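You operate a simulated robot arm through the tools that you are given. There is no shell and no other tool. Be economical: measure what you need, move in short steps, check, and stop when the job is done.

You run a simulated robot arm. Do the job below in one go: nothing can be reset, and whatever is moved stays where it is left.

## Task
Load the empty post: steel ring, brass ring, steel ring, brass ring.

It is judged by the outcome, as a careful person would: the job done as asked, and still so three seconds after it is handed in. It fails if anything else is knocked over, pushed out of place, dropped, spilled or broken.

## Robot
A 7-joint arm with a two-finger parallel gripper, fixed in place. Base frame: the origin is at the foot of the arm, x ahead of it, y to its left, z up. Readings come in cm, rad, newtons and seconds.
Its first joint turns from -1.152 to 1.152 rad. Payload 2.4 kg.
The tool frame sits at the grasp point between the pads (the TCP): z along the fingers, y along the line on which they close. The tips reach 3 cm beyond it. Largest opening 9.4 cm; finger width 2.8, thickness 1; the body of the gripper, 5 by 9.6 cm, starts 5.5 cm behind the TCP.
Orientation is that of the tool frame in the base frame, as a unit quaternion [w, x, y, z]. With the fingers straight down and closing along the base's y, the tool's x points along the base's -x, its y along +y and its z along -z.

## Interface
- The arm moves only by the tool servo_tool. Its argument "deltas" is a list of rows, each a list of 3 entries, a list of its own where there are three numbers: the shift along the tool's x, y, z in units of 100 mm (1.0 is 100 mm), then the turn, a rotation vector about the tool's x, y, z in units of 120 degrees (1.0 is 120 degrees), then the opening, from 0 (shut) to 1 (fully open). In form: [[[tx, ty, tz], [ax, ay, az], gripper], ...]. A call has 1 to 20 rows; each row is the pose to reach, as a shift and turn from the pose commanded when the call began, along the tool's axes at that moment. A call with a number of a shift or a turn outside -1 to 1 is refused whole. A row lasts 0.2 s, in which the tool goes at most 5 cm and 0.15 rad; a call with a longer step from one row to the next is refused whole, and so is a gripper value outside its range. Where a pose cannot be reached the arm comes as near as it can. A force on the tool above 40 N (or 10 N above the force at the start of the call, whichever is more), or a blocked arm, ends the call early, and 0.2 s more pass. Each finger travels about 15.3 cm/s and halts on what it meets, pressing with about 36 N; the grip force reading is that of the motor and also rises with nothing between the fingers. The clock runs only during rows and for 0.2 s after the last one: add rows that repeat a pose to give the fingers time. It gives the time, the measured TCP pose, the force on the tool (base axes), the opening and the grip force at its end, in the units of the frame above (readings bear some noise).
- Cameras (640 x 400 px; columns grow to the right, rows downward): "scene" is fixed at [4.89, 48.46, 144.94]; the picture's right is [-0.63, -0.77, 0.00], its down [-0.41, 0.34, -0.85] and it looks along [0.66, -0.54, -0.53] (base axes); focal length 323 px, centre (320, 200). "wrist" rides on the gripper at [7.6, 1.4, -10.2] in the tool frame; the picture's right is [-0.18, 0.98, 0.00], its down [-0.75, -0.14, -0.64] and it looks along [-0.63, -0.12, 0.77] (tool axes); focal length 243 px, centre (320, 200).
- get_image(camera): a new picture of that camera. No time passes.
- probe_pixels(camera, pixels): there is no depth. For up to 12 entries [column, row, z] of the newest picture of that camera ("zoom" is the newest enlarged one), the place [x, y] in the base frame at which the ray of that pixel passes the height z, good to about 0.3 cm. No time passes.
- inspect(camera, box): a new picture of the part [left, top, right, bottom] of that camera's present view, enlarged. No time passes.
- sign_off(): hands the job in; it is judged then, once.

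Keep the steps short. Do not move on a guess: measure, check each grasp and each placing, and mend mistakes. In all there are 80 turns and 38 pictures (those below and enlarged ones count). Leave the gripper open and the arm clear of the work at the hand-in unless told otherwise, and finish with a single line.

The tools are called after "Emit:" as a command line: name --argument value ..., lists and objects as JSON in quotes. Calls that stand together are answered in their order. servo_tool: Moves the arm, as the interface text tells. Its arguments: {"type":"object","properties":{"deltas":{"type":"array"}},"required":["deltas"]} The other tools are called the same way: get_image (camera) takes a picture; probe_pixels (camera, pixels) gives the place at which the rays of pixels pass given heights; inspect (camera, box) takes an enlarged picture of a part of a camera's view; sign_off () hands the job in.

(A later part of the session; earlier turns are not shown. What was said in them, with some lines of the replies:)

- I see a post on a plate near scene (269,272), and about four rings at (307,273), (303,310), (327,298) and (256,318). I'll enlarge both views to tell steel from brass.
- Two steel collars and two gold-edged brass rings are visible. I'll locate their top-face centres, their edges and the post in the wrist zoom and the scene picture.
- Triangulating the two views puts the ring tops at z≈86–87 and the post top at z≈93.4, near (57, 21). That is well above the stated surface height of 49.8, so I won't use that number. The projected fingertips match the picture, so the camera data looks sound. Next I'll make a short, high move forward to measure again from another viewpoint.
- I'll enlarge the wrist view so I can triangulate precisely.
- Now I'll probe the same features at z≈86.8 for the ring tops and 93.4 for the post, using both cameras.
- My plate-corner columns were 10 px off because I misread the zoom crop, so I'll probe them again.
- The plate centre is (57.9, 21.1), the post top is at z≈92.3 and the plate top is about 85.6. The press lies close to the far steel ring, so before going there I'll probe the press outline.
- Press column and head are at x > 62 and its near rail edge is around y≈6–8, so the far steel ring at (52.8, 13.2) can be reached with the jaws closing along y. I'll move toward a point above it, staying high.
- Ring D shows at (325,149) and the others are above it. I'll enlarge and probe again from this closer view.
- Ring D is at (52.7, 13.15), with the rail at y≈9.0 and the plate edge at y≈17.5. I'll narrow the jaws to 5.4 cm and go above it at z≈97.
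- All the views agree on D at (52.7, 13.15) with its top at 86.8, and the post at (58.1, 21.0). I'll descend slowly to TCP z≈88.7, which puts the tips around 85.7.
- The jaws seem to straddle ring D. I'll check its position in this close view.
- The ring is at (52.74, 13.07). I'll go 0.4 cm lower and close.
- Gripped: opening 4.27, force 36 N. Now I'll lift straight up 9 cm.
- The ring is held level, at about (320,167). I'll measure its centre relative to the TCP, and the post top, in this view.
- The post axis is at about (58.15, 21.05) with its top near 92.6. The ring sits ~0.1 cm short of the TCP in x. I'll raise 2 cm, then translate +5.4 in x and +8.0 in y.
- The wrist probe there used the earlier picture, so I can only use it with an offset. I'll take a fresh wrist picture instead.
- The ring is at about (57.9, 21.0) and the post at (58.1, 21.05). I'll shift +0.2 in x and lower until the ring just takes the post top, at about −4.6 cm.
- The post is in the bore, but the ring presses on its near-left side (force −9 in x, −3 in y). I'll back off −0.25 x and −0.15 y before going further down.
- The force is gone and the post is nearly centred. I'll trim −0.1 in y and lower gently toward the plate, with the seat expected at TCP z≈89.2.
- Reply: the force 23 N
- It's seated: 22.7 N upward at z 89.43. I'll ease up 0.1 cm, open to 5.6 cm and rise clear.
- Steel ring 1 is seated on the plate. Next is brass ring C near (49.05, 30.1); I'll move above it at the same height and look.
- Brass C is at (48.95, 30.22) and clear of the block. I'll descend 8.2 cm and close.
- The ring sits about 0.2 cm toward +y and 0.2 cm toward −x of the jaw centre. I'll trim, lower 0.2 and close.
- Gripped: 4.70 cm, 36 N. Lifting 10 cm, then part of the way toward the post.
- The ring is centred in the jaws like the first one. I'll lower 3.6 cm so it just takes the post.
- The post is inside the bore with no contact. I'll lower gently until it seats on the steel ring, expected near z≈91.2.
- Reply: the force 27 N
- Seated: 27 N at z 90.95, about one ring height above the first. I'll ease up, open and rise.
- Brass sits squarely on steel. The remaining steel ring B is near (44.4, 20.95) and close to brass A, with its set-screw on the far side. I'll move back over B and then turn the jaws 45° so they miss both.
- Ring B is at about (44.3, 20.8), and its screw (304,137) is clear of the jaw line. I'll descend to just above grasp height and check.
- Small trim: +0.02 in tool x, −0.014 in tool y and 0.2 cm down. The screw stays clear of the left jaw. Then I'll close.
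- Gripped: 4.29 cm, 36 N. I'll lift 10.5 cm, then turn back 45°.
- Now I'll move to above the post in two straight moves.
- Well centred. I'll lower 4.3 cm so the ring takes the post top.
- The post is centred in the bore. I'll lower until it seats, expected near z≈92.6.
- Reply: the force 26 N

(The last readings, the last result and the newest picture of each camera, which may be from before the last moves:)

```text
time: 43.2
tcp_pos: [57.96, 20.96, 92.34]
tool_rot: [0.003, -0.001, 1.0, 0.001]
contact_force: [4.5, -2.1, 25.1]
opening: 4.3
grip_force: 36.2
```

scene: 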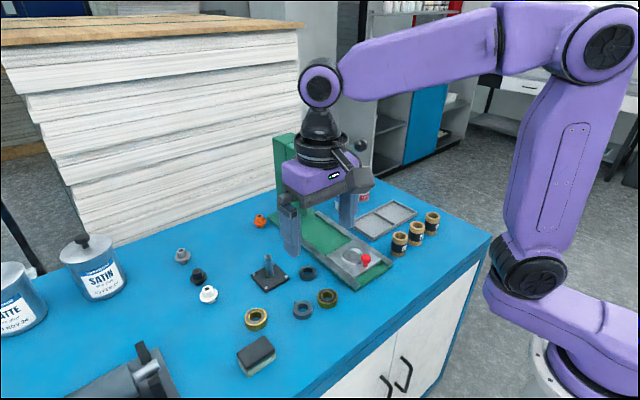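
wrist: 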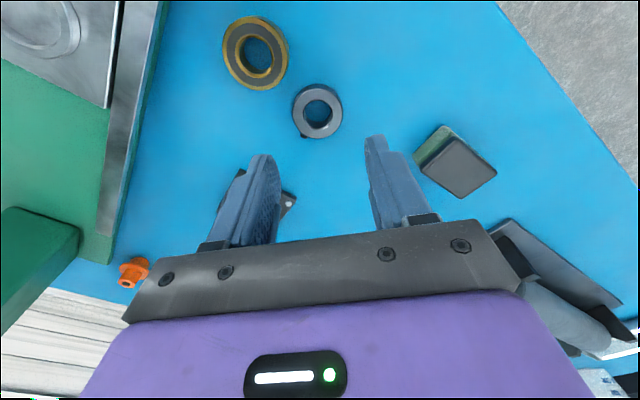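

Seated: 25 N at z 92.34. I'll ease up, open and rise.

Emit:
servo_tool --deltas '[[[0, 0, -0.02], [0, 0, 0], 0.4], [[0, 0, -0.02], [0, 0, 0], 0.5], [[0, 0, -0.02], [0, 0, 0], 0.6], [[0, 0, -0.03], [0, 0, 0], 0.6], [[0, 0, -0.2], [0, 0, 0], 0.6], [[0, 0, -0.5], [0, 0, 0], 0.6], [[0, 0, -0.8], [0, 0, 0], 0.6], [[0, 0, -0.8], [0, 0, 0], 0.6]]'

Emit:
servo_tool --deltas '[[[0.3, -0.1, 0], [0, 0, 0], 0.6], [[0.6, -0.3, 0], [0, 0, 0], 0.6], [[0.9, -0.5, 0], [0, 0, 0], 0.6], [[1.0, -0.63, 0.2], [0, 0, 0], 0.6], [[1.0, -0.63, 0.2], [0, 0, 0], 0.6]]'

Emit:
servo_tool --deltas '[[[0.15, 0, 0], [0, 0, 0], 0.6], [[0.3, 0, 0], [0, 0, 0], 0.6], [[0.44, 0, 0.1], [0, 0, 0], 0.6], [[0.44, 0, 0.1], [0, 0, 0], 0.6]]'

Emit:
get_image --camera "wrist"

```text
time: 45.0
tcp_pos: [58.13, 20.88, 100.2]
tool_rot: [-0.001, 0.0, 1.0, 0.0]
contact_force: [0.3, -0.6, -0.5]
opening: 5.64
grip_force: 0.0
```

```text
time: 46.2
tcp_pos: [47.84, 14.69, 98.14]
tool_rot: [0.0, -0.001, 1.0, -0.001]
contact_force: [-0.6, -0.1, -0.1]
opening: 5.64
grip_force: 0.0
```

```text
time: 47.2
tcp_pos: [43.41, 14.85, 97.07]
tool_rot: [0.0, -0.001, 1.0, -0.001]
contact_force: [0.5, -1.0, -0.7]
opening: 5.63
grip_force: 0.0
```

```text
6 pictures are left
```

wrist: 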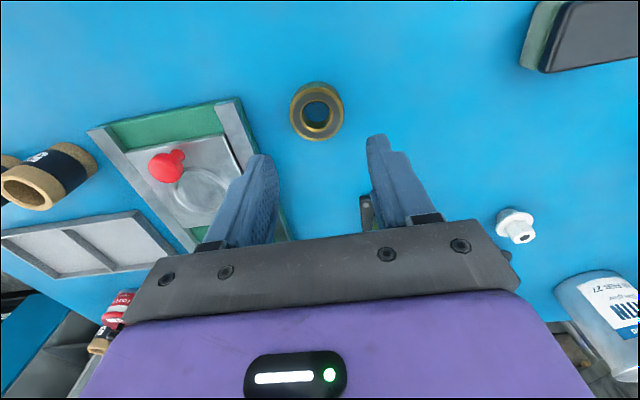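

Emit:
probe_pixels --camera "wrist" --pixels '[[317, 112, 86.8], [290, 112, 86.8], [344, 112, 86.8], [243, 110, 86]]'

```text
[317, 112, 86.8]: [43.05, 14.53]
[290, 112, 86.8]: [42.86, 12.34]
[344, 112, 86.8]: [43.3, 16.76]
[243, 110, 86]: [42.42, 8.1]
```

Brass A is at (43.15, 14.55) and the rail at y≈8.1 is clear of the left jaw. I'll descend and check before closing.

Emit:
servo_tool --deltas '[[[0.02, -0.02, 0.2], [0, 0, 0], 0.6], [[0.02, -0.02, 0.4], [0, 0, 0], 0.6], [[0.02, -0.02, 0.55], [0, 0, 0], 0.6], [[0.02, -0.02, 0.65], [0, 0, 0], 0.6], [[0.02, -0.02, 0.74], [0, 0, 0], 0.6], [[0.02, -0.02, 0.79], [0, 0, 0], 0.6], [[0.02, -0.02, 0.82], [0, 0, 0], 0.6], [[0.02, -0.02, 0.82], [0, 0, 0], 0.6]]'

Emit:
inspect --camera "wrist" --box '[240, 80, 400, 220]'

```text
time: 49.0
tcp_pos: [43.37, 14.35, 88.96]
tool_rot: [0.0, 0.001, 1.0, 0.0]
contact_force: [0.2, -0.1, -0.3]
opening: 5.64
grip_force: 0.1
```

```text
2.86 times, centred on (320, 150) of wrist
```

zoom: 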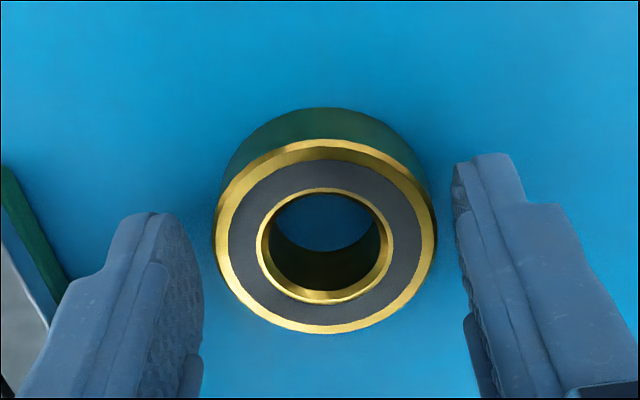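

Trim +0.1 in y and −0.2 in x, go 0.25 cm lower, then close.

Emit:
servo_tool --deltas '[[[0.02, 0.01, 0.025], [0, 0, 0], 0.6], [[0.02, 0.01, 0.025], [0, 0, 0], 0.6], [[0.02, 0.01, 0.025], [0, 0, 0], 0.52], [[0.02, 0.01, 0.025], [0, 0, 0], 0.46], [[0.02, 0.01, 0.025], [0, 0, 0], 0.44], [[0.02, 0.01, 0.025], [0, 0, 0], 0.44]]'

```text
time: 50.4
tcp_pos: [43.21, 14.61, 88.76]
tool_rot: [0.0, 0.0, 1.0, 0.0]
contact_force: [0.3, -0.8, 1.0]
opening: 4.68
grip_force: 35.9
```

Gripped: 4.68 cm, 36 N. I'll lift and carry it to above the post.

Emit:
servo_tool --deltas '[[[0, 0, -0.1], [0, 0, 0], 0.44], [[0, 0, -0.3], [0, 0, 0], 0.44], [[0, 0, -0.6], [0, 0, 0], 0.44], [[0, 0, -0.9], [0, 0, 0], 0.44], [[0, 0, -1.0], [0, 0, 0], 0.44], [[-0.25, 0.1, -1.0], [0, 0, 0], 0.44], [[-0.5, 0.3, -1.0], [0, 0, 0], 0.44], [[-0.75, 0.5, -1.0], [0, 0, 0], 0.44], [[-0.9, 0.64, -1.0], [0, 0, 0], 0.44], [[-0.9, 0.64, -1.0], [0, 0, 0], 0.44]]'

```text
time: 52.6
tcp_pos: [52.01, 21.03, 98.53]
tool_rot: [0.0, 0.001, 1.0, 0.0]
contact_force: [-0.1, -0.4, -2.0]
opening: 4.71
grip_force: 36.0
```

Emit:
servo_tool --deltas '[[[-0.15, 0, -0.05], [0, 0, 0], 0.44], [[-0.35, -0.005, -0.05], [0, 0, 0], 0.44], [[-0.5, -0.005, -0.05], [0, 0, 0], 0.44], [[-0.58, -0.005, -0.05], [0, 0, 0], 0.44], [[-0.58, -0.005, 0.1], [0, 0, 0], 0.44], [[-0.58, -0.005, 0.2], [0, 0, 0], 0.44], [[-0.58, -0.005, 0.2], [0, 0, 0], 0.44]]'

Emit:
inspect --camera "wrist" --box '[250, 90, 390, 220]'

```text
time: 54.2
tcp_pos: [57.93, 20.95, 96.74]
tool_rot: [0.0, 0.0, 1.0, 0.0]
contact_force: [0.5, 0.6, -1.1]
opening: 4.7
grip_force: 36.0
```

```text
3.08 times, centred on (320, 155) of wrist
```

zoom: 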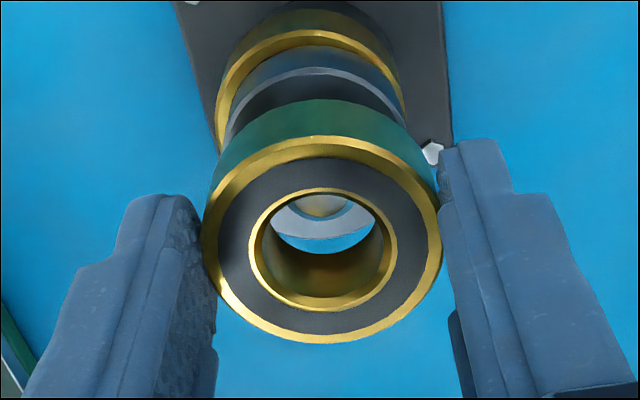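

Centred over the post. I'll lower slowly: stopping near 96.2 would mean the post top was hit, while ~94.1 means seated.

Emit:
servo_tool --deltas '[[[0, 0, 0.04], [0, 0, 0], 0.44], [[0, 0, 0.08], [0, 0, 0], 0.44], [[0, 0, 0.12], [0, 0, 0], 0.44], [[0, 0, 0.16], [0, 0, 0], 0.44], [[0, 0, 0.19], [0, 0, 0], 0.44], [[0, 0, 0.22], [0, 0, 0], 0.44], [[0, 0, 0.24], [0, 0, 0], 0.44], [[0, 0, 0.26], [0, 0, 0], 0.44], [[0, 0, 0.28], [0, 0, 0], 0.44], [[0, 0, 0.3], [0, 0, 0], 0.44]]'

Emit:
inspect --camera "wrist" --box '[250, 90, 390, 220]'

```text
time: 56.4
tcp_pos: [58.13, 20.91, 93.95]
tool_rot: [0.002, -0.001, 1.0, 0.001]
contact_force: [-3.5, -1.9, 32.7]
opening: 4.71
grip_force: 36.0
```

```text
3.08 times, centred on (320, 155) of wrist
```

zoom: 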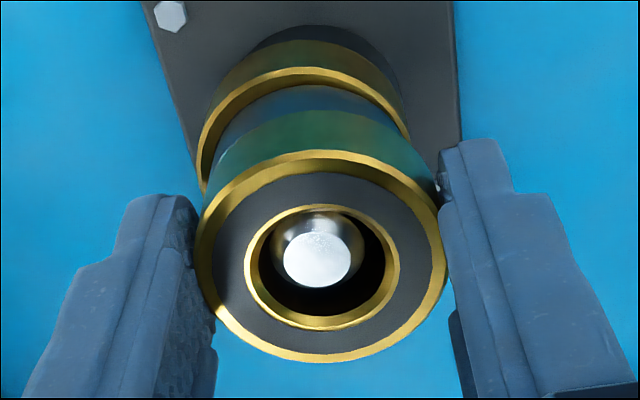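

Seated at z 93.95 with the post in the bore. I'll ease up, open, rise and retreat.

Emit:
servo_tool --deltas '[[[0.005, 0, -0.025], [0, 0, 0], 0.44], [[0.005, 0, -0.025], [0, 0, 0], 0.54], [[0.005, 0, -0.025], [0, 0, 0], 0.64], [[0.005, 0, -0.03], [0, 0, 0], 0.64], [[0.005, 0, -0.2], [0, 0, 0], 0.64], [[0.005, 0, -0.5], [0, 0, 0], 0.64], [[0.005, 0, -0.9], [0, 0, 0], 0.64], [[0.3, 0, -1.0], [0, 0, 0], 0.8], [[0.6, 0, -1.0], [0, 0, 0], 1], [[0.95, 0, -1.0], [0, 0, 0], 1], [[0.95, 0, -1.0], [0, 0, 0], 1]]'

Emit:
inspect --camera "scene" --box '[220, 210, 340, 310]'

```text
time: 58.8
tcp_pos: [48.71, 21.04, 103.69]
tool_rot: [0.0, 0.0, 1.0, 0.001]
contact_force: [-0.2, 0.0, -0.3]
opening: 9.4
grip_force: 0.1
```

```text
4.00 times, centred on (280, 260) of scene
```

zoom: 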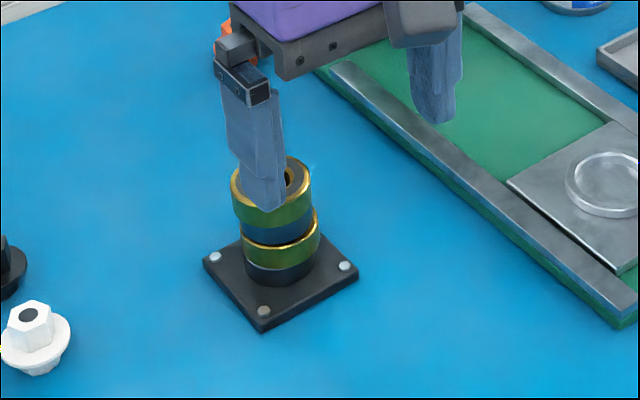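

The jaw hides part of the stack, so I'll retreat further and take a clear look.

Emit:
servo_tool --deltas '[[[0.3, 0, -0.2], [0, 0, 0], 1], [[0.6, 0, -0.4], [0, 0, 0], 1], [[0.9, 0, -0.6], [0, 0, 0], 1], [[1.0, 0, -0.8], [0, 0, 0], 1], [[1.0, 0, -0.8], [0, 0, 0], 1]]'

Emit:
inspect --camera "scene" --box '[235, 230, 305, 300]'

```text
time: 60.0
tcp_pos: [38.76, 21.15, 111.86]
tool_rot: [0.0, 0.0, 1.0, 0.0]
contact_force: [-0.4, -0.6, 0.6]
opening: 9.38
grip_force: 0.0
```

```text
5.71 times, centred on (270, 265) of scene
```

zoom: 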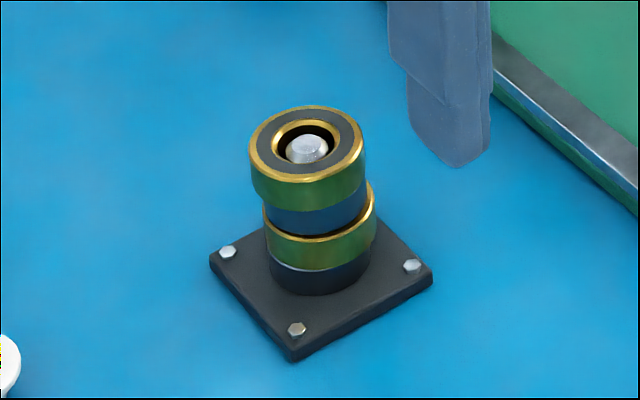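

The scene shows, from the bottom up, steel, brass, steel, brass. All four sit flat on the post, with its tip showing through the top ring. The seating heights rose evenly (89.4, 91.0, 92.3, 94.0), the gripper is open and clear, and nothing else looks disturbed, so I'm handing in.

Emit:
sign_off

```text
The job is handed in.
```

The post is loaded from the bottom up with steel, brass, steel and brass rings, and the gripper is open and clear of the work.
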